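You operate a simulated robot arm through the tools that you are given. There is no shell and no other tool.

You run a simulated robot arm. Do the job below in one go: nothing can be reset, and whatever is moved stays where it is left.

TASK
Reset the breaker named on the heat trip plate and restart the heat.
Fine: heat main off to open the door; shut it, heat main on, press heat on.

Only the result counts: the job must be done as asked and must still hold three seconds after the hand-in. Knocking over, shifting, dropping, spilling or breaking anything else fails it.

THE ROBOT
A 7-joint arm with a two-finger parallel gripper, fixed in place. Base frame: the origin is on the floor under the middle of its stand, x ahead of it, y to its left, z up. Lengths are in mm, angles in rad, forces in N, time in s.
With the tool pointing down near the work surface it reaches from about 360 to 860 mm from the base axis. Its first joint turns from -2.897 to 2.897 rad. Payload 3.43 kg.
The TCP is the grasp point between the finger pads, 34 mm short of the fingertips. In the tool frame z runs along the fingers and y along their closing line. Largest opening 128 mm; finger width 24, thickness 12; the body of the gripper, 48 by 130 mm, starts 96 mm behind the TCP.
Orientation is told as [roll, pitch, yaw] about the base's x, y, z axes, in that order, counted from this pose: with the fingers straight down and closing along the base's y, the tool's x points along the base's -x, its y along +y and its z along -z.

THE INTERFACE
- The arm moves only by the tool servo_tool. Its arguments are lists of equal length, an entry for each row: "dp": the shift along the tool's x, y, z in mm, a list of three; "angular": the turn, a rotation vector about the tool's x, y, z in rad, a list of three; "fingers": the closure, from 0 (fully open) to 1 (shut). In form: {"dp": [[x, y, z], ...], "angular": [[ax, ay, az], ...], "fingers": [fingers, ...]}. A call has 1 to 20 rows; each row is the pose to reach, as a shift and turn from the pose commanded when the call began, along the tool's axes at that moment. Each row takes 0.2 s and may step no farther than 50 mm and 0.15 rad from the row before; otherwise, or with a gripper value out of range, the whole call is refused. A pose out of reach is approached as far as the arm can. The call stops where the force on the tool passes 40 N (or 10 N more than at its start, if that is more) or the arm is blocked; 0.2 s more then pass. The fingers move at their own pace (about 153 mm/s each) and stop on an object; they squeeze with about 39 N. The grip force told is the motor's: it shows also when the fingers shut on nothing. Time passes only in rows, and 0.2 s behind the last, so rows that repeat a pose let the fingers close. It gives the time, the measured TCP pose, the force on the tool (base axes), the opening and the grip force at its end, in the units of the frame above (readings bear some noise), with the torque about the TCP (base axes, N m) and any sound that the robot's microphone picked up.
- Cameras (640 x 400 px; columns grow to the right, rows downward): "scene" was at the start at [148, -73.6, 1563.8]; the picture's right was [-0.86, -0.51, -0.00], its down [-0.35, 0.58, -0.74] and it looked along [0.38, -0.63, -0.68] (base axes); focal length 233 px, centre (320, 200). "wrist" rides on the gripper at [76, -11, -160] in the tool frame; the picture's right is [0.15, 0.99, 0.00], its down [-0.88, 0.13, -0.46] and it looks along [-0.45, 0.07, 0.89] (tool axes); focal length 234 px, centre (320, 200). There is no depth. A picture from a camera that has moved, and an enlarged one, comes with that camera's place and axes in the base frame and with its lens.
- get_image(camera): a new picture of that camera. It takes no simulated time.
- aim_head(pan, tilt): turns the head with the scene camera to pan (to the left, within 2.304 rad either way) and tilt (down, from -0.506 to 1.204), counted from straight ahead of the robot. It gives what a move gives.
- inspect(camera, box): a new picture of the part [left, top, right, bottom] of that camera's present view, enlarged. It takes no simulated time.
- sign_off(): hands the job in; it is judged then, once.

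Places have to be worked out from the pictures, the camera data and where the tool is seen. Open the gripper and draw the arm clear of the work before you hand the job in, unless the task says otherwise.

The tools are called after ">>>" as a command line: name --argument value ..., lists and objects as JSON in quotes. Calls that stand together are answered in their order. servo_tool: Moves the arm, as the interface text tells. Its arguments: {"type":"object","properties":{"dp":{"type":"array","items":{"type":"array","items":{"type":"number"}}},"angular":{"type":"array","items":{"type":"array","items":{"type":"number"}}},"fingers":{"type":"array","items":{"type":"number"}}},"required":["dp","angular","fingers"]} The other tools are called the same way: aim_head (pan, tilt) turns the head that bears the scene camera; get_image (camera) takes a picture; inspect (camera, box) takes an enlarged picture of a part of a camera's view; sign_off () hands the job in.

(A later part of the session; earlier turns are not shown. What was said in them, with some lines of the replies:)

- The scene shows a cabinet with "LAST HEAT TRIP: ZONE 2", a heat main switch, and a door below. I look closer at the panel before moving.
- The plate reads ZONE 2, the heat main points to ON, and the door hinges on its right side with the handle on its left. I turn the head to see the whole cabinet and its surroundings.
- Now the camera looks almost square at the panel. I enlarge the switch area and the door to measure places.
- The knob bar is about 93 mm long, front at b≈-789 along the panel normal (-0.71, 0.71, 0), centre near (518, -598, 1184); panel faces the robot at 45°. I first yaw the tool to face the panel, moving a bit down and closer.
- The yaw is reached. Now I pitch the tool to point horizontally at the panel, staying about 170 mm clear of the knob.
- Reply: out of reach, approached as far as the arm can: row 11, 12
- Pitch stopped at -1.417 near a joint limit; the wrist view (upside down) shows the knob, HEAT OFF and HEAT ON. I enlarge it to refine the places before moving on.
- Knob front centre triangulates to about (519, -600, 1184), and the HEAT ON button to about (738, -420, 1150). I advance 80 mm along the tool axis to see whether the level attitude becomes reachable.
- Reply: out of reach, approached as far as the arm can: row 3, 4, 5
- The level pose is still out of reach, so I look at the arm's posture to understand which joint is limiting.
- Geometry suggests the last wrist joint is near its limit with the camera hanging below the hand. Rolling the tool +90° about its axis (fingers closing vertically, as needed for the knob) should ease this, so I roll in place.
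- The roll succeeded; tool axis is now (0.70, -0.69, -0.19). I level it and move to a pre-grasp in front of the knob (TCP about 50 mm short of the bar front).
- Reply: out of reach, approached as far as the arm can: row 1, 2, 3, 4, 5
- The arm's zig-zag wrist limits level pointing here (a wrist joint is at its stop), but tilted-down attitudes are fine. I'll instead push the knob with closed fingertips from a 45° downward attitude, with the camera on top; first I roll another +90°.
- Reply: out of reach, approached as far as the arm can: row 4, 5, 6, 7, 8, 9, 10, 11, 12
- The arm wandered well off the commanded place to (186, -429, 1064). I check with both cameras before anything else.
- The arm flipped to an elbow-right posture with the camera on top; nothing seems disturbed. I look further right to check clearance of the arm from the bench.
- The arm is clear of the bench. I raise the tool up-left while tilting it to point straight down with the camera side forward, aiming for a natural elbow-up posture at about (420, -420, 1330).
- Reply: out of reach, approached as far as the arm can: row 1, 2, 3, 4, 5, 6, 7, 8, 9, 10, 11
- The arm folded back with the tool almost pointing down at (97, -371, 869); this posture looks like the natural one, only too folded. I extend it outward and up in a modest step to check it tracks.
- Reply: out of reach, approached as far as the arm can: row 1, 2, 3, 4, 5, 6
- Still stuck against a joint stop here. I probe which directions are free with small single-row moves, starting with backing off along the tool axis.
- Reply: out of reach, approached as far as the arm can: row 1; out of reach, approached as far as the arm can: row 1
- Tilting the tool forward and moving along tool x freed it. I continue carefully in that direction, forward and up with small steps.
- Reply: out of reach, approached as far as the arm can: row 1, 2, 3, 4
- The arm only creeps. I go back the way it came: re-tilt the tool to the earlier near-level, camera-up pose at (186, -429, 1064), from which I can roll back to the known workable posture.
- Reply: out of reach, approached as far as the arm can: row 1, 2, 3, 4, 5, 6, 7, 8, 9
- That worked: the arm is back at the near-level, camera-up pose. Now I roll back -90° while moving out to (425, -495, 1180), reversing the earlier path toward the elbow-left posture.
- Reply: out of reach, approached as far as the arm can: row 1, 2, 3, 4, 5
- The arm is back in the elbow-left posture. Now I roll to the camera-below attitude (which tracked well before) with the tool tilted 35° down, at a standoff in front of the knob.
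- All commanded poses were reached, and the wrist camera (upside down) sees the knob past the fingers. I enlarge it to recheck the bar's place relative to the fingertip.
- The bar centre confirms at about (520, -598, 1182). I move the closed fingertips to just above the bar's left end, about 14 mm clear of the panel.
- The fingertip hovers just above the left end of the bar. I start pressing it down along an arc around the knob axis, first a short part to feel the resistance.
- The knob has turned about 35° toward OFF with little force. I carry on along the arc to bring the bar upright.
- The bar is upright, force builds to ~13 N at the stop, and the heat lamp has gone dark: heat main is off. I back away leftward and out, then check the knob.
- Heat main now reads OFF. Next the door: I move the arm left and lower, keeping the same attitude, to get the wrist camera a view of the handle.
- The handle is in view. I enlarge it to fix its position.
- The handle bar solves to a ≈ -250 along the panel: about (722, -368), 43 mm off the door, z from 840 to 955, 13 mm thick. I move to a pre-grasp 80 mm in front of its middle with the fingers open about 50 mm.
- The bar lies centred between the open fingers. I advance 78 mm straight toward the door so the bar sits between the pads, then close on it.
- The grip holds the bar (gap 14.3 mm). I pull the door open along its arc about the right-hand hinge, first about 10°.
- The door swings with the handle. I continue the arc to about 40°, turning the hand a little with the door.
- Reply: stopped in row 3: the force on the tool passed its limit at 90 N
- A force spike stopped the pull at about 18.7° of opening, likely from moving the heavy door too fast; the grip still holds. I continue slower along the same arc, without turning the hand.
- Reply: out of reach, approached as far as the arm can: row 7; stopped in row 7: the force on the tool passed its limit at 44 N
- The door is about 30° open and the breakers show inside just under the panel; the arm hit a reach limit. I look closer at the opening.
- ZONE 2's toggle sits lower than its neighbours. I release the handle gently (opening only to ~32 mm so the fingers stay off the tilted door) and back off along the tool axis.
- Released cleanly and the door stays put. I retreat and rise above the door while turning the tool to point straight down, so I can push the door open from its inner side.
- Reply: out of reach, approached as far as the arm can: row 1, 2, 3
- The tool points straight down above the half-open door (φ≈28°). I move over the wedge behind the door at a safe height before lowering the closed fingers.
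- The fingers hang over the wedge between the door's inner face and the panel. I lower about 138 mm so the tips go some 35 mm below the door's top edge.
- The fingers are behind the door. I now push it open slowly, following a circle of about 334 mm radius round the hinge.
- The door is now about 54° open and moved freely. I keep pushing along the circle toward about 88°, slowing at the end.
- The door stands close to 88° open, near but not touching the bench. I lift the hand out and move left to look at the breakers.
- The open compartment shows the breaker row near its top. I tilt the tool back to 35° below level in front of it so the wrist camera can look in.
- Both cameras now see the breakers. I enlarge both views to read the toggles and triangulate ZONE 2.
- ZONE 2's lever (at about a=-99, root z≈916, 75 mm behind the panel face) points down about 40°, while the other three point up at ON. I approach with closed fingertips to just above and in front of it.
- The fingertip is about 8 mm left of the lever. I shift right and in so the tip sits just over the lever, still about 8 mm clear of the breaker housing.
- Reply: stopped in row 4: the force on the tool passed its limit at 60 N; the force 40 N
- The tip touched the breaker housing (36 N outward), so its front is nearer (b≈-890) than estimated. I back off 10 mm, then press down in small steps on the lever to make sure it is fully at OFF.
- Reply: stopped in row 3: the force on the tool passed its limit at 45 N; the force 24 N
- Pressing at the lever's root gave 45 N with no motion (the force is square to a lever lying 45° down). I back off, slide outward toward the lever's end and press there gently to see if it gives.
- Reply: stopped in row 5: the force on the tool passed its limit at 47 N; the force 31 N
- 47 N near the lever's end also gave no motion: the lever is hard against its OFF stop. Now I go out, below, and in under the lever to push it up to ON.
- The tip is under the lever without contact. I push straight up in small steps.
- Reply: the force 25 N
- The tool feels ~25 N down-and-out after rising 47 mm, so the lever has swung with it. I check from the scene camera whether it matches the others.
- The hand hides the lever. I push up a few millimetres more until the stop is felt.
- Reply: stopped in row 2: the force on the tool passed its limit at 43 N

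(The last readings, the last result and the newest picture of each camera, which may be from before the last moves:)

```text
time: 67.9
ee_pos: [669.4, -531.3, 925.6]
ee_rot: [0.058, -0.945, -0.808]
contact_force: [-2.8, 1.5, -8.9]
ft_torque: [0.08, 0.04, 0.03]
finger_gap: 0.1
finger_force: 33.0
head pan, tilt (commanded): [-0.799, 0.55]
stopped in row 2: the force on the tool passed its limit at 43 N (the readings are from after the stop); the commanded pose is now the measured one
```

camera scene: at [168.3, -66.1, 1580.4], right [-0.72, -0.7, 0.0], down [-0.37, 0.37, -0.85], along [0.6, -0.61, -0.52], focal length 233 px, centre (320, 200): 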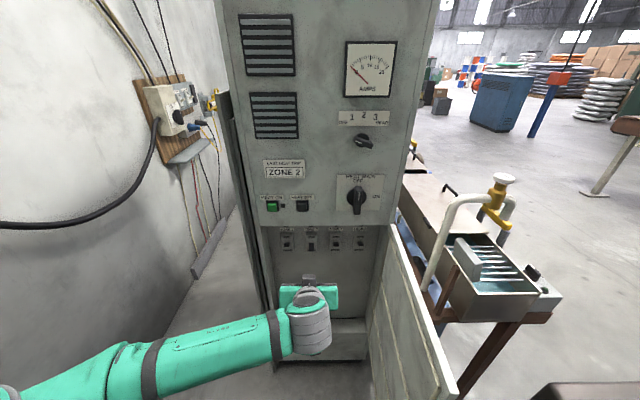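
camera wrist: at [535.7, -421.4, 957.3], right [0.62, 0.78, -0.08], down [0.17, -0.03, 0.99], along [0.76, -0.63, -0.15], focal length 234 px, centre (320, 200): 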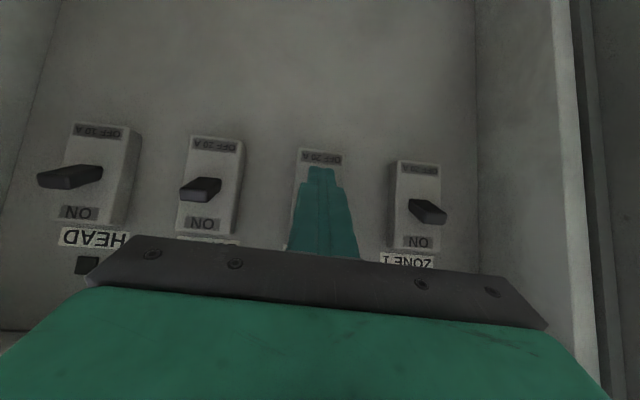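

A firm stop at 43 N. I drop away from the lever and back out to see its state.

>>> servo_tool --dp '[[8.2, 0, 5.7], [20, 0, 5], [35, 0, -15], [45, 0, -45], [45, 0, -85], [30, 0, -125]]' --angular '[[0, 0, 0], [0, 0, 0], [0, 0, 0], [0, 0, 0], [0, 0, 0], [0, 0, 0]]' --fingers '[1, 1, 1, 1, 1, 1]'

>>> inspect --camera "wrist" --box '[180, 80, 420, 230]'

>>> inspect --camera "scene" --box '[255, 215, 385, 290]'

```text
time: 69.3
ee_pos: [579.9, -452.5, 978.1]
ee_rot: [0.059, -0.95, -0.807]
contact_force: [-0.2, 0.0, -0.4]
ft_torque: [0.03, 0.0, 0.04]
finger_gap: 0.0
finger_force: 32.9
head pan, tilt (commanded): [-0.799, 0.55]
```

```text
2.67 times, centred on (300, 155) of wrist
camera zoom: at [446.0, -341.5, 1009.3], right [0.62, 0.78, -0.09], down [0.17, -0.03, 0.99], along [0.76, -0.63, -0.15], focal length 624 px, centre (373, 320)
```

zoom: 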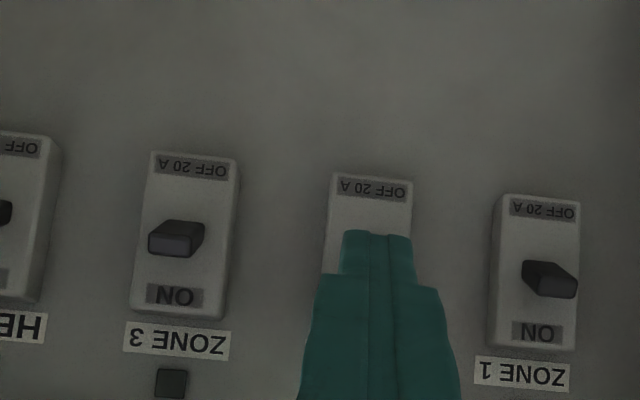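

```text
4.92 times, centred on (320, 252) of scene
camera zoom: at [168.0, -66.4, 1580.4], right [-0.72, -0.7, 0.0], down [-0.36, 0.37, -0.85], along [0.59, -0.61, -0.52], focal length 1148 px, centre (320, -58)
```

zoom: 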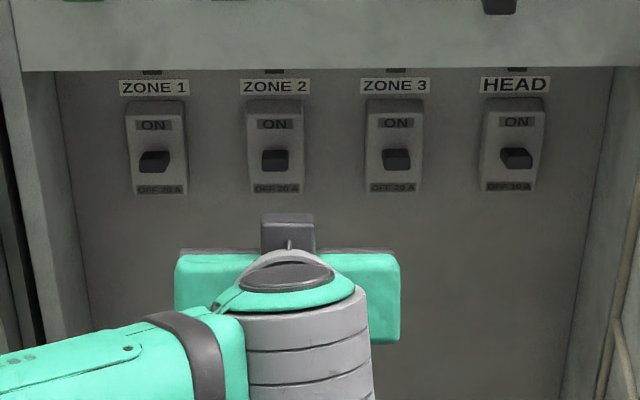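

ZONE 2's lever now stands at ON like the other three. Next I close the door: first I retreat, rise and turn the tool to point straight down.

>>> servo_tool --dp '[[-12, -2, -32], [-23, -5, -63], [-35, -7, -95], [-47, -9, -126], [-59, -12, -158], [-70, -14, -189], [-82, -16, -221], [-94, -18, -252], [-94, -18, -252]]' --angular '[[0, 0.119, 0], [0, 0.238, 0], [0, 0.356, 0], [0, 0.475, 0], [0, 0.594, 0], [0, 0.713, 0], [0, 0.831, 0], [0, 0.95, 0], [0, 0.95, 0]]' --fingers '[1, 1, 1, 1, 1, 1, 1, 1, 1]'

>>> aim_head --pan -0.95 --tilt 0.75

>>> get_image --camera "scene"

```text
time: 71.3
ee_pos: [454.9, -365.4, 1197.3]
ee_rot: [0.033, 0.002, -0.76]
contact_force: [0.1, 0.9, -0.3]
ft_torque: [0.02, -0.02, -0.02]
finger_gap: 0.1
finger_force: 32.9
head pan, tilt (commanded): [-0.799, 0.55]
```

```text
time: 72.1
ee_pos: [454.8, -364.8, 1196.9]
ee_rot: [0.036, 0.0, -0.76]
contact_force: [0.0, -0.1, -0.1]
ft_torque: [0.02, -0.02, -0.01]
finger_gap: 0.1
finger_force: 33.3
head pan, tilt (commanded): [-0.949, 0.75]
```

```text
taken
camera scene: at [153.6, -69.3, 1563.1], right [-0.81, -0.58, 0.0], down [-0.4, 0.55, -0.73], along [0.43, -0.59, -0.68], focal length 233 px, centre (320, 200)
```

scene: 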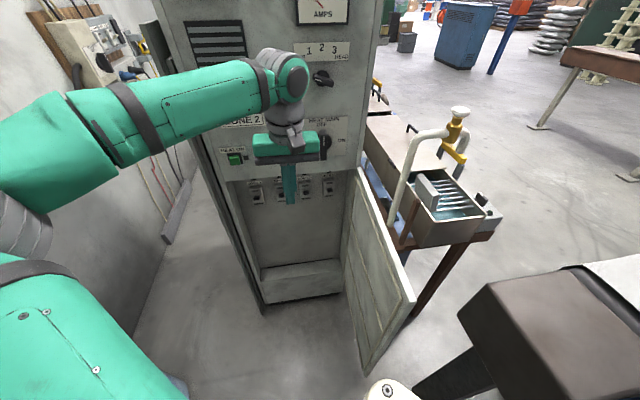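

The door stands at about 88°, its outer face near a≈183 at mid-width. I carry the vertical tool over the door top to its outer (right) side at a safe height.

>>> servo_tool --dp '[[15.6, -34.7, -1.2], [31.2, -69.3, -2.5], [46.8, -104, -3.7], [62.4, -138.7, -5], [78, -173.4, -6.2], [93.5, -208, -7.5], [109, -242.7, -8.7], [124.7, -277.4, -10], [124.7, -277.4, -10]]' --angular '[[0, 0, 0], [0, 0, 0], [0, 0, 0], [0, 0, 0], [0, 0, 0], [0, 0, 0], [0, 0, 0], [0, 0, 0], [0, 0, 0]]' --fingers '[1, 1, 1, 1, 1, 1, 1, 1, 1]'

>>> get_image --camera "scene"

>>> get_image --camera "wrist"

```text
time: 74.1
ee_pos: [175.6, -481.5, 1197.9]
ee_rot: [0.034, -0.001, -0.762]
contact_force: [0.2, -0.1, -0.5]
ft_torque: [-0.02, 0.0, 0.04]
finger_gap: 0.0
finger_force: 33.4
head pan, tilt (commanded): [-0.949, 0.75]
```

```text
taken
camera scene: at [153.5, -69.4, 1563.1], right [-0.81, -0.58, 0.0], down [-0.4, 0.55, -0.73], along [0.43, -0.59, -0.68], focal length 233 px, centre (320, 200)
```

scene: 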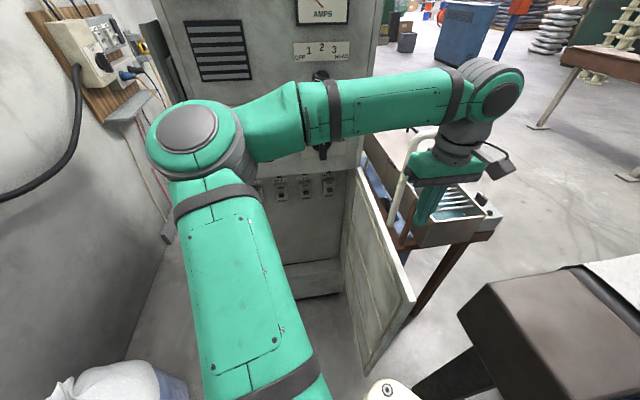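

```text
taken
camera wrist: at [109.5, -442.2, 1356.8], right [0.58, 0.82, 0.03], down [0.72, -0.52, 0.46], along [0.39, -0.24, -0.89], focal length 234 px, centre (320, 200)
```

wrist: 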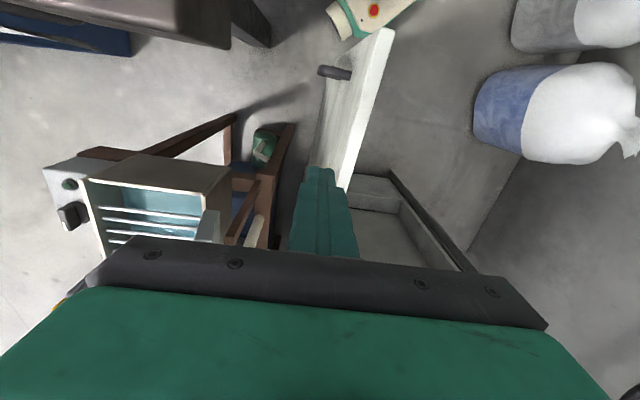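

I check the clearance between the fingertip's path and the door's outer top edge before lowering.

>>> inspect --camera "wrist" --box '[240, 20, 440, 220]'

```text
2.00 times, centred on (340, 120) of wrist
camera zoom: at [109.5, -442.2, 1356.8], right [0.58, 0.82, 0.03], down [0.72, -0.52, 0.46], along [0.39, -0.24, -0.89], focal length 468 px, centre (280, 360)
```

zoom: 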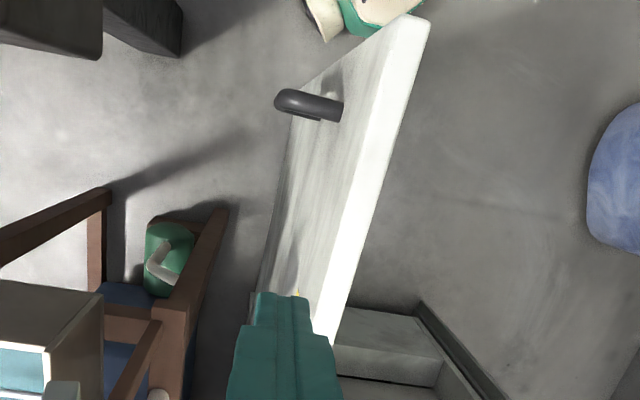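

The outer top edge sits at a≈182, leaving ~20 mm to the fingertip. I lower on the outer side to 35 mm below the door top.

>>> servo_tool --dp '[[0, 0, 34], [0, 0, 68], [0, 0, 102], [0, 0, 134], [0, 0, 134]]' --angular '[[0, 0, 0], [0, 0, 0], [0, 0, 0], [0, 0, 0], [0, 0, 0]]' --fingers '[1, 1, 1, 1, 1]'

>>> get_image --camera "wrist"

```text
time: 75.3
ee_pos: [178.2, -476.2, 1064.5]
ee_rot: [0.035, 0.0, -0.762]
contact_force: [0.8, -0.4, -0.2]
ft_torque: [0.02, 0.02, 0.0]
finger_gap: 0.0
finger_force: 33.2
head pan, tilt (commanded): [-0.949, 0.75]
```

```text
taken
camera wrist: at [113.3, -437.2, 1223.7], right [0.58, 0.82, 0.03], down [0.72, -0.52, 0.46], along [0.39, -0.24, -0.89], focal length 234 px, centre (320, 200)
```

wrist: 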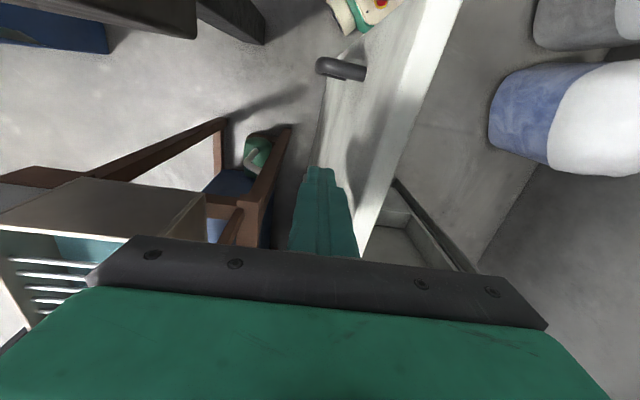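

No contact on lowering. I push the door closed along the arc, starting gently.

>>> servo_tool --dp '[[0.4, 6.6, 0.2], [0.4, 12.7, 0.4], [0.2, 18.8, 0.6], [-0.1, 24.9, 0.8], [-0.6, 31, 1], [-1.1, 37.1, 1.3], [-2.4, 49.2, 1.7], [-4.1, 61.3, 2.1], [-6.3, 73.3, 2.5], [-9.7, 88.3, 3], [-13.6, 103, 3.5], [-18.3, 117.4, 4], [-23.5, 131.8, 4.5], [-29.3, 145.9, 5], [-35.9, 159.7, 5.5], [-42.9, 173.3, 5.9], [-50.6, 186.5, 6.4]]' --angular '[[0, 0, 0], [0, 0, 0], [0, 0, 0], [0, 0, 0], [0, 0, 0], [0, 0, 0], [0, 0, 0], [0, 0, 0], [0, 0, 0], [0, 0, 0], [0, 0, 0], [0, 0, 0], [0, 0, 0], [0, 0, 0], [0, 0, 0], [0, 0, 0], [0, 0, 0]]' --fingers '[1, 1, 1, 1, 1, 1, 1, 1, 1, 1, 1, 1, 1, 1, 1, 1, 1]'

>>> get_image --camera "wrist"

>>> get_image --camera "scene"

```text
time: 78.9
ee_pos: [341.7, -376.7, 1065.0]
ee_rot: [0.035, 0.0, -0.762]
contact_force: [0.8, 0.4, -0.7]
ft_torque: [0.03, -0.02, 0.03]
finger_gap: 0.0
finger_force: 33.1
head pan, tilt (commanded): [-0.949, 0.75]
```

```text
taken
camera wrist: at [275.7, -337.7, 1224.5], right [0.58, 0.82, 0.03], down [0.72, -0.52, 0.46], along [0.39, -0.24, -0.89], focal length 234 px, centre (320, 200)
```

wrist: 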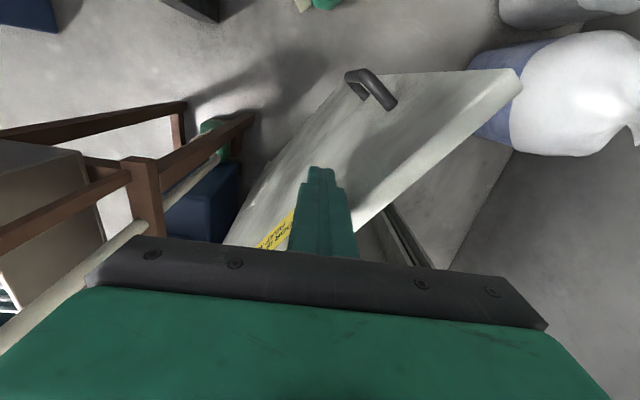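

```text
taken
camera scene: at [153.4, -69.4, 1563.1], right [-0.81, -0.58, 0.0], down [-0.4, 0.55, -0.73], along [0.43, -0.59, -0.68], focal length 233 px, centre (320, 200)
```

scene: 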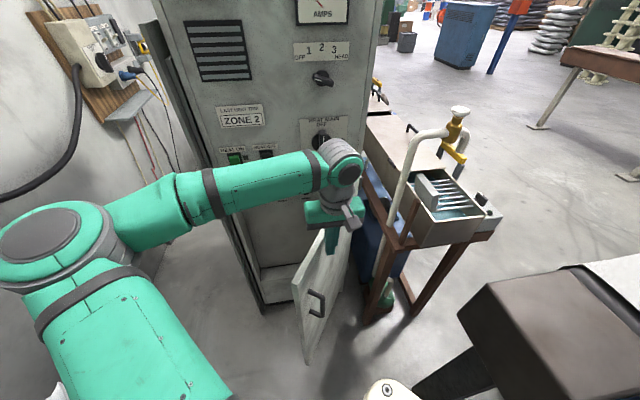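

The door follows, now roughly half closed. I keep pushing down to about 17° with the vertical tool.

>>> servo_tool --dp '[[-8.2, 12.9, 0.4], [-17, 25.4, 0.9], [-26.3, 37.5, 1.3], [-36.2, 49.1, 1.7], [-46.5, 60.4, 2.1], [-57.3, 71.1, 2.5], [-68.5, 81.4, 2.8], [-80.3, 91.2, 3.2], [-92.4, 100.5, 3.5], [-104.9, 109.2, 3.8], [-117.8, 117.4, 4.1], [-131.1, 125, 4.4], [-144.7, 132.1, 4.6], [-158.5, 138.5, 4.8], [-172.7, 144.3, 5], [-187, 149.5, 5.2]]' --angular '[[0, 0, 0], [0, 0, 0], [0, 0, 0], [0, 0, 0], [0, 0, 0], [0, 0, 0], [0, 0, 0], [0, 0, 0], [0, 0, 0], [0, 0, 0], [0, 0, 0], [0, 0, 0], [0, 0, 0], [0, 0, 0], [0, 0, 0], [0, 0, 0]]' --fingers '[1, 1, 1, 1, 1, 1, 1, 1, 1, 1, 1, 1, 1, 1, 1, 1]'

>>> get_image --camera "wrist"

>>> get_image --camera "scene"

```text
time: 82.3
ee_pos: [582.5, -397.0, 1064.2]
ee_rot: [0.035, 0.001, -0.761]
contact_force: [-0.1, -0.5, 6.6]
ft_torque: [-0.04, -0.12, -0.02]
finger_gap: 0.0
finger_force: 33.3
head pan, tilt (commanded): [-0.949, 0.75]
```

```text
taken
camera wrist: at [516.4, -358.2, 1224.0], right [0.58, 0.82, 0.03], down [0.72, -0.52, 0.46], along [0.39, -0.24, -0.89], focal length 234 px, centre (320, 200)
```

wrist: 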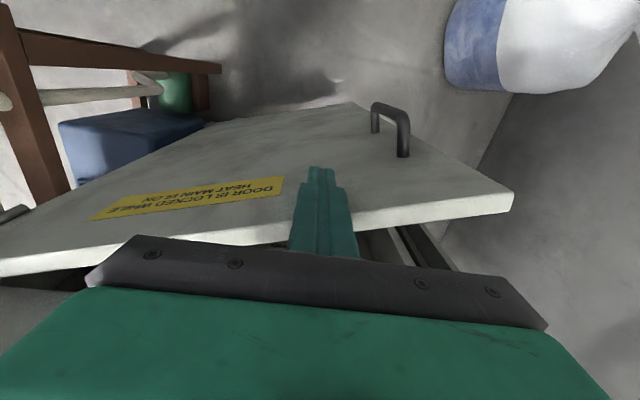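

```text
taken
camera scene: at [153.3, -69.2, 1563.1], right [-0.81, -0.58, 0.0], down [-0.4, 0.55, -0.73], along [0.43, -0.59, -0.68], focal length 233 px, centre (320, 200)
```

scene: 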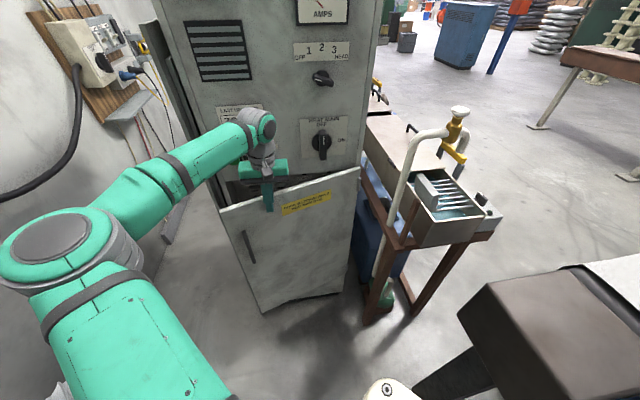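

The door is at roughly 15°. I push on a little further while the hand is still well clear of the buttons above.

>>> servo_tool --dp '[[-14.6, 4.6, 0.2], [-29.3, 8.5, 0.3], [-44.2, 11.8, 0.4], [-59.3, 14.4, 0.5]]' --angular '[[0, 0, 0], [0, 0, 0], [0, 0, 0], [0, 0, 0]]' --fingers '[1, 1, 1, 1]'

>>> get_image --camera "wrist"

>>> get_image --camera "scene"

```text
time: 83.3
ee_pos: [634.6, -426.7, 1065.1]
ee_rot: [0.035, 0.001, -0.761]
contact_force: [-0.6, 0.1, 0.1]
ft_torque: [-0.02, -0.01, -0.01]
finger_gap: 0.1
finger_force: 33.1
head pan, tilt (commanded): [-0.949, 0.75]
```

```text
taken
camera wrist: at [568.9, -387.1, 1224.1], right [0.58, 0.82, 0.03], down [0.72, -0.52, 0.46], along [0.39, -0.24, -0.89], focal length 234 px, centre (320, 200)
```

wrist: 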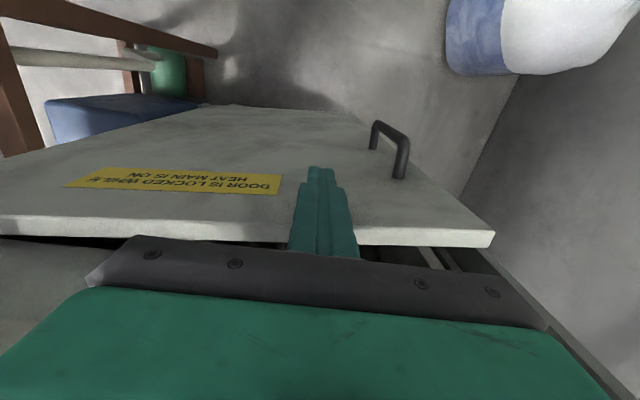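

```text
taken
camera scene: at [153.6, -69.2, 1563.0], right [-0.81, -0.58, 0.0], down [-0.4, 0.55, -0.73], along [0.43, -0.59, -0.68], focal length 233 px, centre (320, 200)
```

scene: 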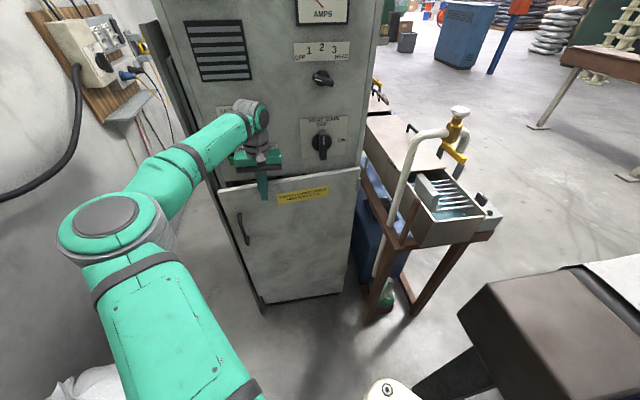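

The door is about 5° from closed. I back away and tilt the tool to 35° below level so I can press the door shut with the fingertips while the hand stays clear of the buttons.

>>> servo_tool --dp '[[40, 0, 0], [80, 10, 0], [99, 20, 15], [99, 30, 35], [99, 38, 50], [99, 42, 65], [99, 42, 78], [99, 42, 86], [99, 42, 86]]' --angular '[[0, 0, 0], [0, -0.1, 0], [0, -0.24, 0], [0, -0.38, 0], [0, -0.52, 0], [0, -0.66, 0], [0, -0.8, 0], [0, -0.92, 0], [0, -0.96, 0]]' --fingers '[1, 1, 1, 1, 1, 1, 1, 1, 1]'

>>> get_image --camera "wrist"

>>> get_image --camera "scene"

```text
time: 85.3
ee_pos: [595.4, -326.1, 981.2]
ee_rot: [0.058, -0.959, -0.808]
contact_force: [-0.2, 0.0, 0.3]
ft_torque: [0.01, 0.02, 0.02]
finger_gap: 0.1
finger_force: 32.8
head pan, tilt (commanded): [-0.949, 0.75]
```

```text
taken
camera wrist: at [459.9, -216.5, 1009.6], right [0.62, 0.78, -0.09], down [0.16, -0.02, 0.99], along [0.76, -0.63, -0.14], focal length 234 px, centre (320, 200)
```

wrist: 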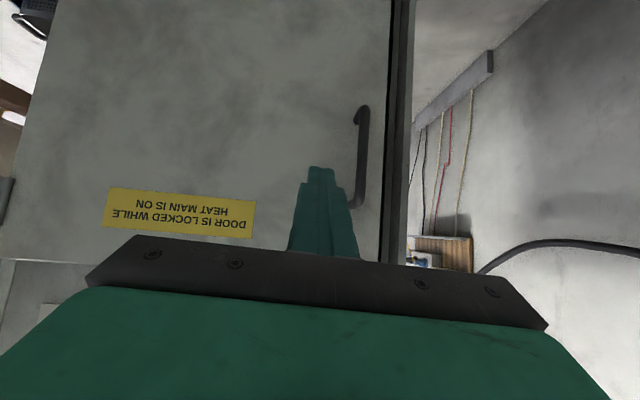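

```text
taken
camera scene: at [153.5, -69.3, 1563.0], right [-0.81, -0.58, 0.0], down [-0.4, 0.55, -0.73], along [0.43, -0.59, -0.68], focal length 233 px, centre (320, 200)
```

scene: 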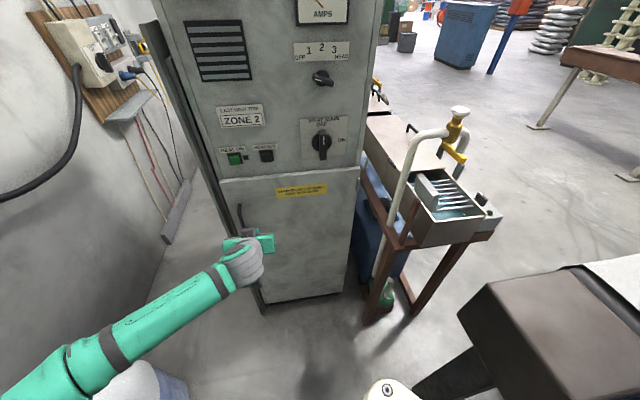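

The door looks nearly shut already. I enlarge its top and left edge to see the remaining gap.

>>> inspect --camera "scene" --box '[200, 130, 370, 240]'

>>> inspect --camera "wrist" --box '[300, 0, 440, 120]'

```text
3.64 times, centred on (285, 185) of scene
camera zoom: at [153.5, -69.3, 1563.0], right [-0.81, -0.58, 0.0], down [-0.4, 0.55, -0.73], along [0.43, -0.59, -0.68], focal length 848 px, centre (447, 254)
```

zoom: 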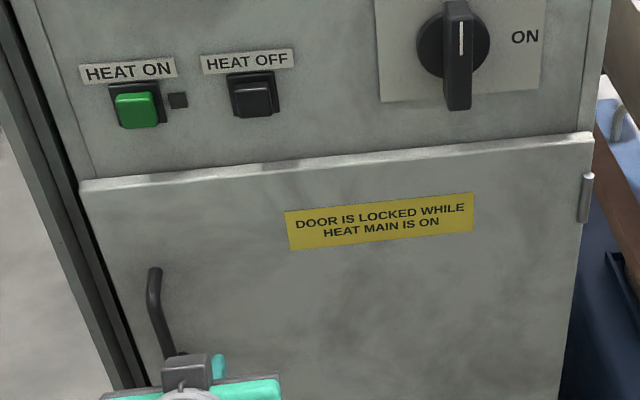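

```text
3.33 times, centred on (370, 60) of wrist
camera zoom: at [459.9, -216.5, 1009.6], right [0.62, 0.78, -0.09], down [0.16, -0.02, 0.99], along [0.76, -0.63, -0.14], focal length 781 px, centre (153, 667)
```

zoom: 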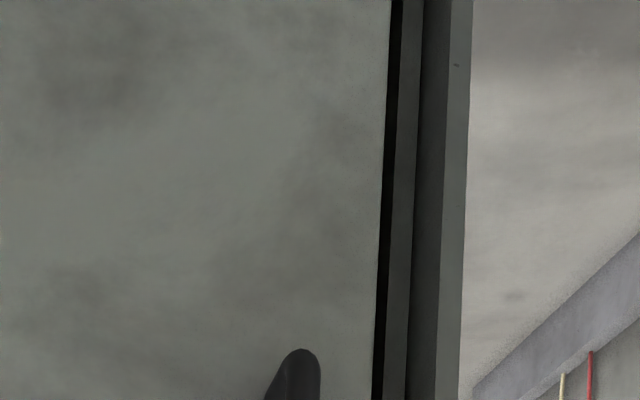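

It appears to have coasted shut. I press on the door beside the handle to make sure it is fully seated.

>>> servo_tool --dp '[[-20.1, -0.7, 28.7], [-40.2, -1.4, 57.3], [-60.3, -2.1, 86], [-68.9, -2.4, 98.2], [-72.9, -2.5, 104], [-75.8, -2.6, 108.1], [-78.7, -2.7, 112.2], [-81.5, -2.8, 116.3]]' --angular '[[0, 0, 0], [0, 0, 0], [0, 0, 0], [0, 0, 0], [0, 0, 0], [0, 0, 0], [0, 0, 0], [0, 0, 0]]' --fingers '[1, 1, 1, 1, 1, 1, 1, 1]'

```text
time: 86.6
ee_pos: [682.1, -414.2, 981.4]
ee_rot: [0.056, -0.957, -0.806]
contact_force: [-17.7, 20.4, 9.6]
ft_torque: [-0.11, 0.01, 0.01]
finger_gap: 0.1
finger_force: 32.9
head pan, tilt (commanded): [-0.949, 0.75]
stopped in row 6: the force on the tool passed its limit at 54 N (the readings are from after the stop); the commanded pose is now the measured one
```

The door is firm at 54 N: it is shut. I back off and move up to stand off to the left of the heat-main knob's upper end.

>>> servo_tool --dp '[[23, 1, -32.7], [49, 2.1, -69.5], [22.7, -22.4, -88.8], [-3.6, -46.9, -108.1], [-29.9, -71.4, -127.4], [-56.3, -96, -146.7], [-82.6, -120.5, -166], [-108.9, -145, -185.3], [-135.2, -169.5, -204.6], [-161.5, -194, -223.9], [-161.5, -194, -223.9]]' --angular '[[0, 0, 0], [0, 0, 0], [0, 0, 0], [0, 0, 0], [0, 0, 0], [0, 0, 0], [0, 0, 0], [0, 0, 0], [0, 0, 0], [0, 0, 0], [0, 0, 0]]' --fingers '[1, 1, 1, 1, 1, 1, 1, 1, 1, 1, 1]'

>>> get_image --camera "wrist"

>>> get_image --camera "scene"

```text
time: 89.0
ee_pos: [478.3, -499.1, 1235.8]
ee_rot: [0.058, -0.957, -0.81]
contact_force: [-0.7, -0.1, 0.1]
ft_torque: [-0.04, -0.01, 0.03]
finger_gap: 0.0
finger_force: 33.4
head pan, tilt (commanded): [-0.949, 0.75]
```

```text
taken
camera wrist: at [344.2, -389.0, 1265.8], right [0.62, 0.78, -0.09], down [0.17, -0.02, 0.99], along [0.76, -0.63, -0.14], focal length 234 px, centre (320, 200)
```

wrist: 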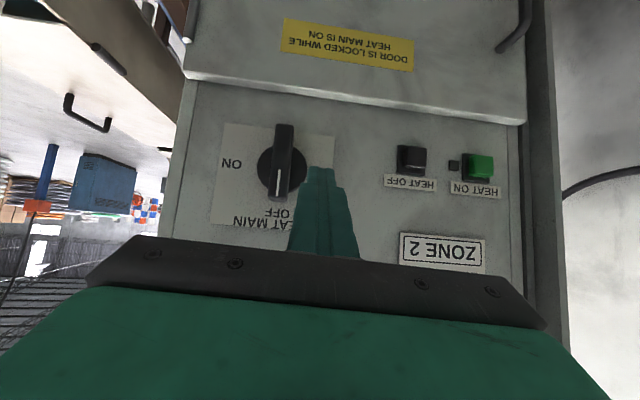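

```text
taken
camera scene: at [153.6, -69.3, 1563.0], right [-0.81, -0.58, 0.0], down [-0.4, 0.55, -0.73], along [0.43, -0.59, -0.68], focal length 233 px, centre (320, 200)
```

scene: 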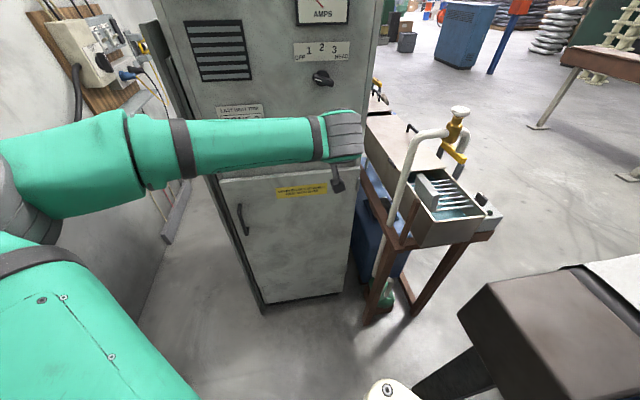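

Positioned well. I move in so the fingertip lies to the left of the bar's upper end, at the depth that worked before.

>>> servo_tool --dp '[[-12, -1.5, 20], [-23.5, -3, 40], [-35, -4.5, 60], [-46.5, -5.9, 79.7], [-46.5, -5.9, 79.7]]' --angular '[[0, 0, 0], [0, 0, 0], [0, 0, 0], [0, 0, 0], [0, 0, 0]]' --fingers '[1, 1, 1, 1, 1]'

>>> inspect --camera "wrist" --box '[220, 60, 420, 220]'

```text
time: 90.2
ee_pos: [542.6, -566.6, 1226.2]
ee_rot: [0.055, -0.956, -0.808]
contact_force: [-0.3, 1.2, -0.4]
ft_torque: [-0.01, -0.02, -0.02]
finger_gap: 0.0
finger_force: 33.4
head pan, tilt (commanded): [-0.949, 0.75]
```

```text
2.50 times, centred on (320, 140) of wrist
camera zoom: at [408.4, -457.2, 1256.3], right [0.62, 0.78, -0.09], down [0.16, -0.02, 0.99], along [0.76, -0.63, -0.14], focal length 585 px, centre (320, 350)
```

zoom: 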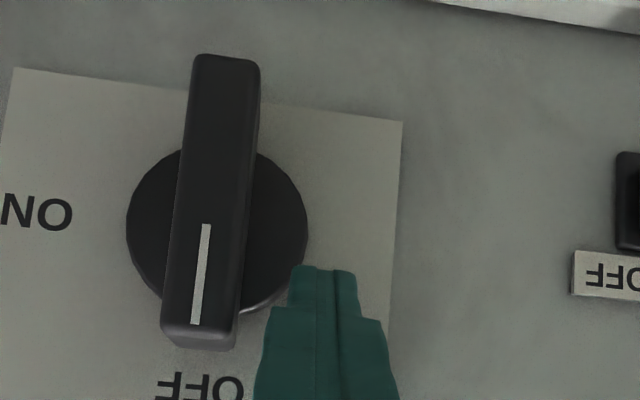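

The tip is beside the bar's upper end. I push it to the right along the arc, turning the knob clockwise toward ON.

>>> servo_tool --dp '[[-0.5, -7.5, -0.6], [-1, -15, -1.2], [-3.5, -18.9, -3], [-6.8, -25.7, -5.6], [-8.6, -32.6, -7.1], [-9.5, -41, -7.9], [-8.8, -49.6, -7.8]]' --angular '[[0, 0, 0], [0, 0, 0], [0, 0, 0], [0, 0, 0], [0, 0, 0], [0, 0, 0], [0, 0, 0]]' --fingers '[1, 1, 1, 1, 1, 1, 1]'

>>> inspect --camera "wrist" --box '[220, 60, 420, 220]'

```text
time: 91.8
ee_pos: [503.9, -603.3, 1236.6]
ee_rot: [0.058, -0.957, -0.808]
contact_force: [0.1, 0.3, 0.5]
ft_torque: [-0.04, 0.01, -0.02]
finger_gap: 0.0
finger_force: 32.8
head pan, tilt (commanded): [-0.949, 0.75]
```

```text
2.50 times, centred on (320, 140) of wrist
camera zoom: at [371.1, -492.0, 1266.3], right [0.62, 0.78, -0.09], down [0.17, -0.02, 0.99], along [0.76, -0.63, -0.14], focal length 585 px, centre (320, 350)
```

zoom: 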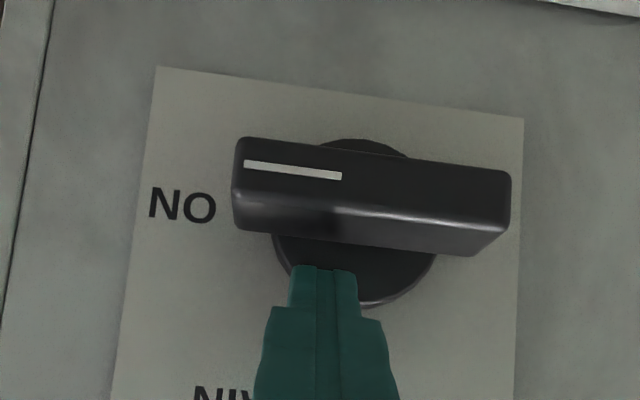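

The knob snapped over to ON. I back off and move across to stand in front of the HEAT ON button.

>>> servo_tool --dp '[[25.9, 1.1, -36.8], [49, 2.1, -69.5], [57, 38.7, -62.8], [65, 75.3, -56], [73, 111.8, -49.3], [80.9, 148.4, -42.6], [88.9, 185, -35.8], [96.8, 221.6, -29.1], [104.8, 258.1, -22.3], [112.7, 294.7, -15.6], [112.7, 294.7, -15.6]]' --angular '[[0, 0, 0], [0, 0, 0], [0, 0, 0], [0, 0, 0], [0, 0, 0], [0, 0, 0], [0, 0, 0], [0, 0, 0], [0, 0, 0], [0, 0, 0], [0, 0, 0]]' --fingers '[1, 1, 1, 1, 1, 1, 1, 1, 1, 1, 1]'

>>> get_image --camera "wrist"

>>> inspect --camera "scene" --box '[200, 80, 370, 240]'

```text
time: 94.2
ee_pos: [652.0, -334.4, 1158.7]
ee_rot: [0.058, -0.955, -0.809]
contact_force: [-0.6, 0.5, -0.2]
ft_torque: [-0.01, 0.02, -0.04]
finger_gap: 0.3
finger_force: 33.0
head pan, tilt (commanded): [-0.949, 0.75]
```

```text
taken
camera wrist: at [517.3, -223.4, 1189.0], right [0.62, 0.78, -0.09], down [0.17, -0.02, 0.99], along [0.76, -0.63, -0.14], focal length 234 px, centre (320, 200)
```

wrist: 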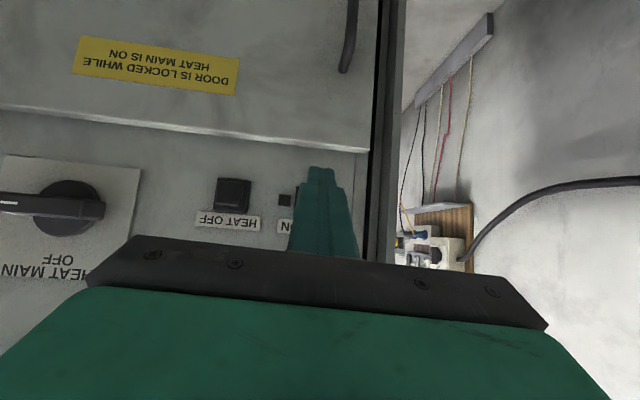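

```text
2.50 times, centred on (285, 160) of scene
camera zoom: at [153.3, -69.4, 1563.0], right [-0.81, -0.58, 0.0], down [-0.4, 0.56, -0.73], along [0.42, -0.6, -0.68], focal length 583 px, centre (408, 300)
```

zoom: 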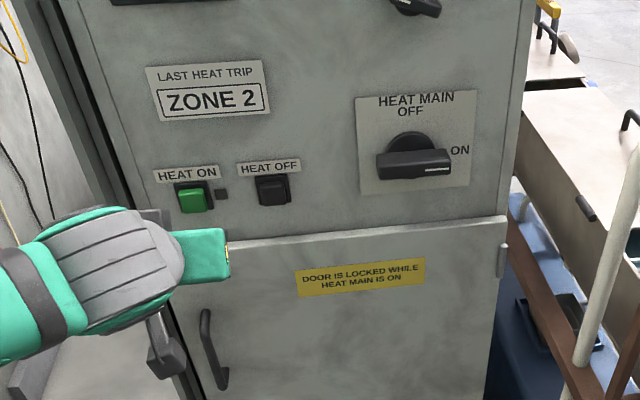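

The knob reads ON and the door is shut; the HEAT ON button centre is at a≈-226, z≈1155. I raise 6 mm and press forward slowly until it registers.

>>> servo_tool --dp '[[-4.9, 0.2, -3.5], [-25.1, -0.7, 25.1], [-45.2, -1.6, 53.7], [-49.8, -1.8, 60.2], [-52.1, -1.9, 63.5], [-54.4, -2, 66.8], [-56.7, -2.1, 70]]' --angular '[[0, 0, 0], [0, 0, 0], [0, 0, 0], [0, 0, 0], [0, 0, 0], [0, 0, 0], [0, 0, 0]]' --fingers '[1, 1, 1, 1, 1, 1, 1]'

>>> get_image --camera "wrist"

>>> inspect --camera "scene" --box '[200, 80, 370, 240]'

```text
time: 95.9
ee_pos: [716.2, -394.1, 1169.3]
ee_rot: [0.056, -0.951, -0.809]
contact_force: [-24.0, 24.5, 8.5]
ft_torque: [0.06, 0.0, 0.0]
finger_gap: 0.1
finger_force: 32.7
head pan, tilt (commanded): [-0.949, 0.75]
heard: click
stopped in row 7: the force on the tool passed its limit at 41 N (the readings are from after the stop); the commanded pose is now the measured one
```

```text
taken
camera wrist: at [581.4, -284.8, 1199.6], right [0.62, 0.78, -0.09], down [0.17, -0.03, 0.99], along [0.76, -0.63, -0.15], focal length 234 px, centre (320, 200)
```

wrist: 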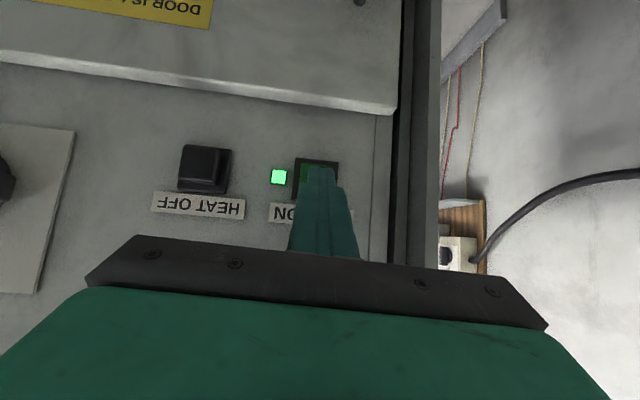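

```text
2.50 times, centred on (285, 160) of scene
camera zoom: at [152.4, -68.0, 1563.3], right [-0.81, -0.58, 0.0], down [-0.4, 0.55, -0.73], along [0.43, -0.6, -0.68], focal length 583 px, centre (408, 300)
```

zoom: 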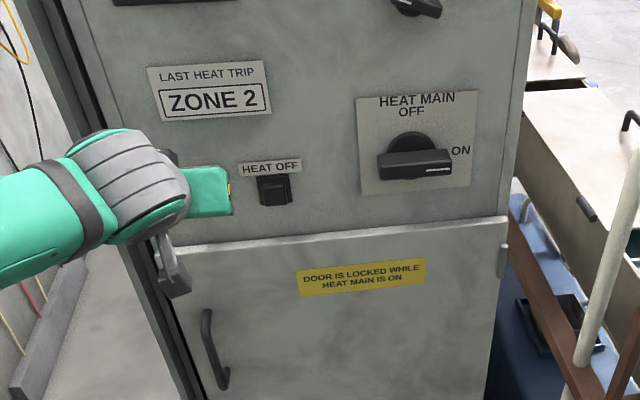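

A click was heard and the heat lamp is lit green. I back straight off the button, then open the gripper while drawing clear.

>>> servo_tool --dp '[[11.5, 0, -16.3], [28.8, 0, -40.9], [51.8, 0, -73.5], [75, 0, -106], [85, -10, -140], [85, -30, -175], [85, -50, -205], [85, -50, -205]]' --angular '[[0, 0, 0], [0, 0, 0], [0, 0, 0], [0, 0, 0], [0, 0, 0], [0, 0, 0], [0, 0, 0], [0, 0, 0]]' --fingers '[1, 1, 1, 0.8, 0.6, 0.4, 0.2, 0.2]'

>>> get_image --camera "wrist"

>>> get_image --camera "scene"

>>> inspect --camera "scene" --box '[200, 80, 370, 240]'

```text
time: 97.7
ee_pos: [525.4, -283.4, 1216.7]
ee_rot: [0.055, -0.951, -0.807]
contact_force: [-0.4, -0.5, -0.4]
ft_torque: [-0.04, 0.02, -0.01]
finger_gap: 102.2
finger_force: 0.0
head pan, tilt (commanded): [-0.949, 0.75]
```

```text
taken
camera wrist: at [389.9, -173.1, 1247.4], right [0.62, 0.78, -0.09], down [0.17, -0.02, 0.99], along [0.76, -0.63, -0.15], focal length 234 px, centre (320, 200)
```

wrist: 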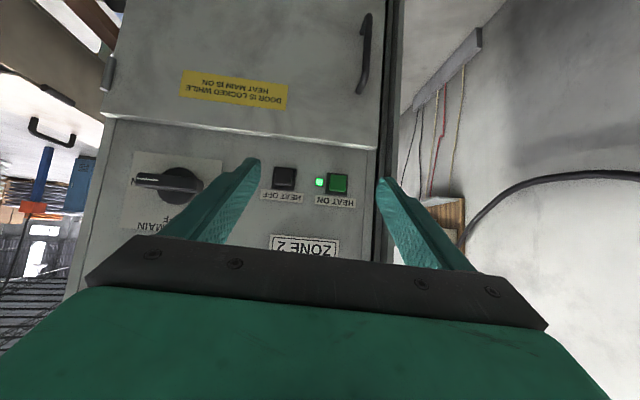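

```text
taken
camera scene: at [153.7, -69.2, 1563.1], right [-0.81, -0.58, 0.0], down [-0.4, 0.55, -0.73], along [0.43, -0.59, -0.68], focal length 233 px, centre (320, 200)
```

scene: 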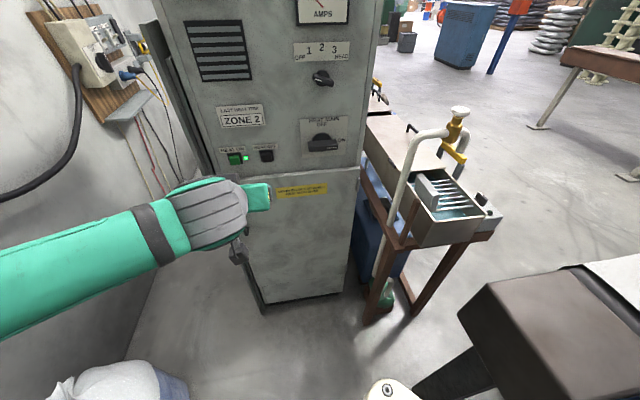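

```text
2.50 times, centred on (285, 160) of scene
camera zoom: at [153.7, -69.2, 1563.1], right [-0.81, -0.58, 0.0], down [-0.4, 0.55, -0.73], along [0.43, -0.59, -0.68], focal length 583 px, centre (408, 300)
```

zoom: 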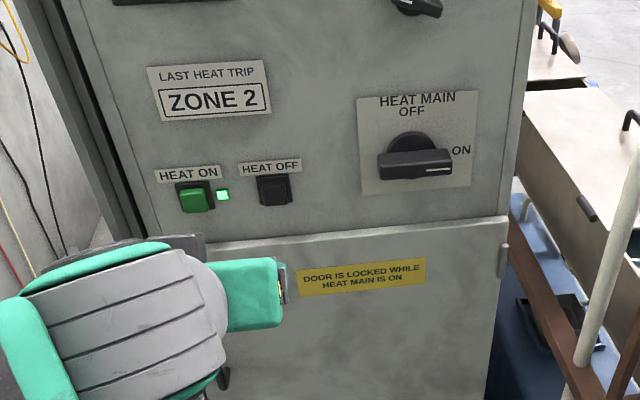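

The lamp stays lit, HEAT MAIN is ON, and the door is shut. I open the gripper fully and draw the arm farther up and clear, then check once more.

>>> servo_tool --dp '[[-8, 0, -28], [-22, 0, -50], [-40, 0, -70], [-58, 0, -88], [-76, 0, -105], [-94, 0, -120], [-110, 0, -135], [-125, 0, -145], [-125, 0, -145]]' --angular '[[0, 0.1, 0], [0, 0.22, 0], [0, 0.34, 0], [0, 0.46, 0], [0, 0.58, 0], [0, 0.7, 0], [0, 0.82, 0], [0, 0.93, 0], [0, 0.95, 0]]' --fingers '[0, 0, 0, 0, 0, 0, 0, 0, 0]'

>>> get_image --camera "scene"

>>> inspect --camera "scene" --box '[190, 80, 370, 320]'

```text
time: 99.7
ee_pos: [490.6, -253.6, 1396.3]
ee_rot: [0.008, 0.006, -0.756]
contact_force: [-0.1, -0.4, 0.2]
ft_torque: [0.03, -0.09, 0.01]
finger_gap: 127.9
finger_force: 0.0
head pan, tilt (commanded): [-0.949, 0.75]
```

```text
taken
camera scene: at [153.5, -68.8, 1563.0], right [-0.81, -0.58, 0.0], down [-0.4, 0.55, -0.73], along [0.43, -0.59, -0.68], focal length 233 px, centre (320, 200)
```

scene: 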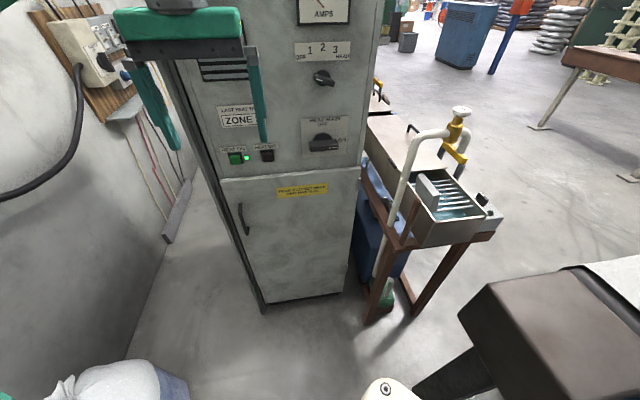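

```text
1.67 times, centred on (280, 200) of scene
camera zoom: at [153.5, -68.8, 1563.0], right [-0.81, -0.58, 0.0], down [-0.4, 0.55, -0.73], along [0.43, -0.59, -0.68], focal length 388 px, centre (387, 200)
```

zoom: 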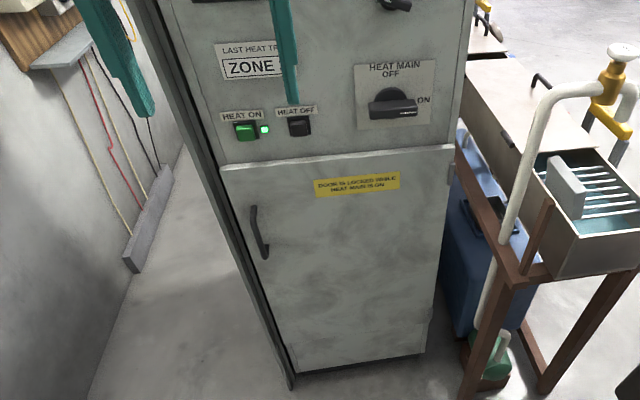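

The ZONE 2 breaker is at ON, the door is shut, HEAT MAIN is ON, the heat lamp is lit, and the arm is clear with the gripper open. I hand the job in.

>>> sign_off

```text
The job is handed in.
```

The ZONE 2 breaker is reset and the heat is back on. Everything still held when I checked about four seconds after the final button press, just before handing in.

- **Heat main off:** I turned the knob to OFF, and the heat lamp went dark.
- **Breaker:** The door opened to nearly 90°. The ZONE 2 lever was already hard against its OFF stop. I pushed it up, and it now stands at ON like ZONE 1, ZONE 3 and HEAD.
- **Door and restart:** I pushed the door shut and turned the heat main back to ON. When I pressed HEAT ON, I heard the click and the green lamp lit and stayed lit.
- **Handover:** The gripper is open and the arm is drawn up clear of the cabinet. In the last pictures the bench, pipe and selector knob look undisturbed.

Early on, the arm hit its joint limits and swung off course twice. Nothing was touched either time. I finished the job with the tool tilted downward instead.
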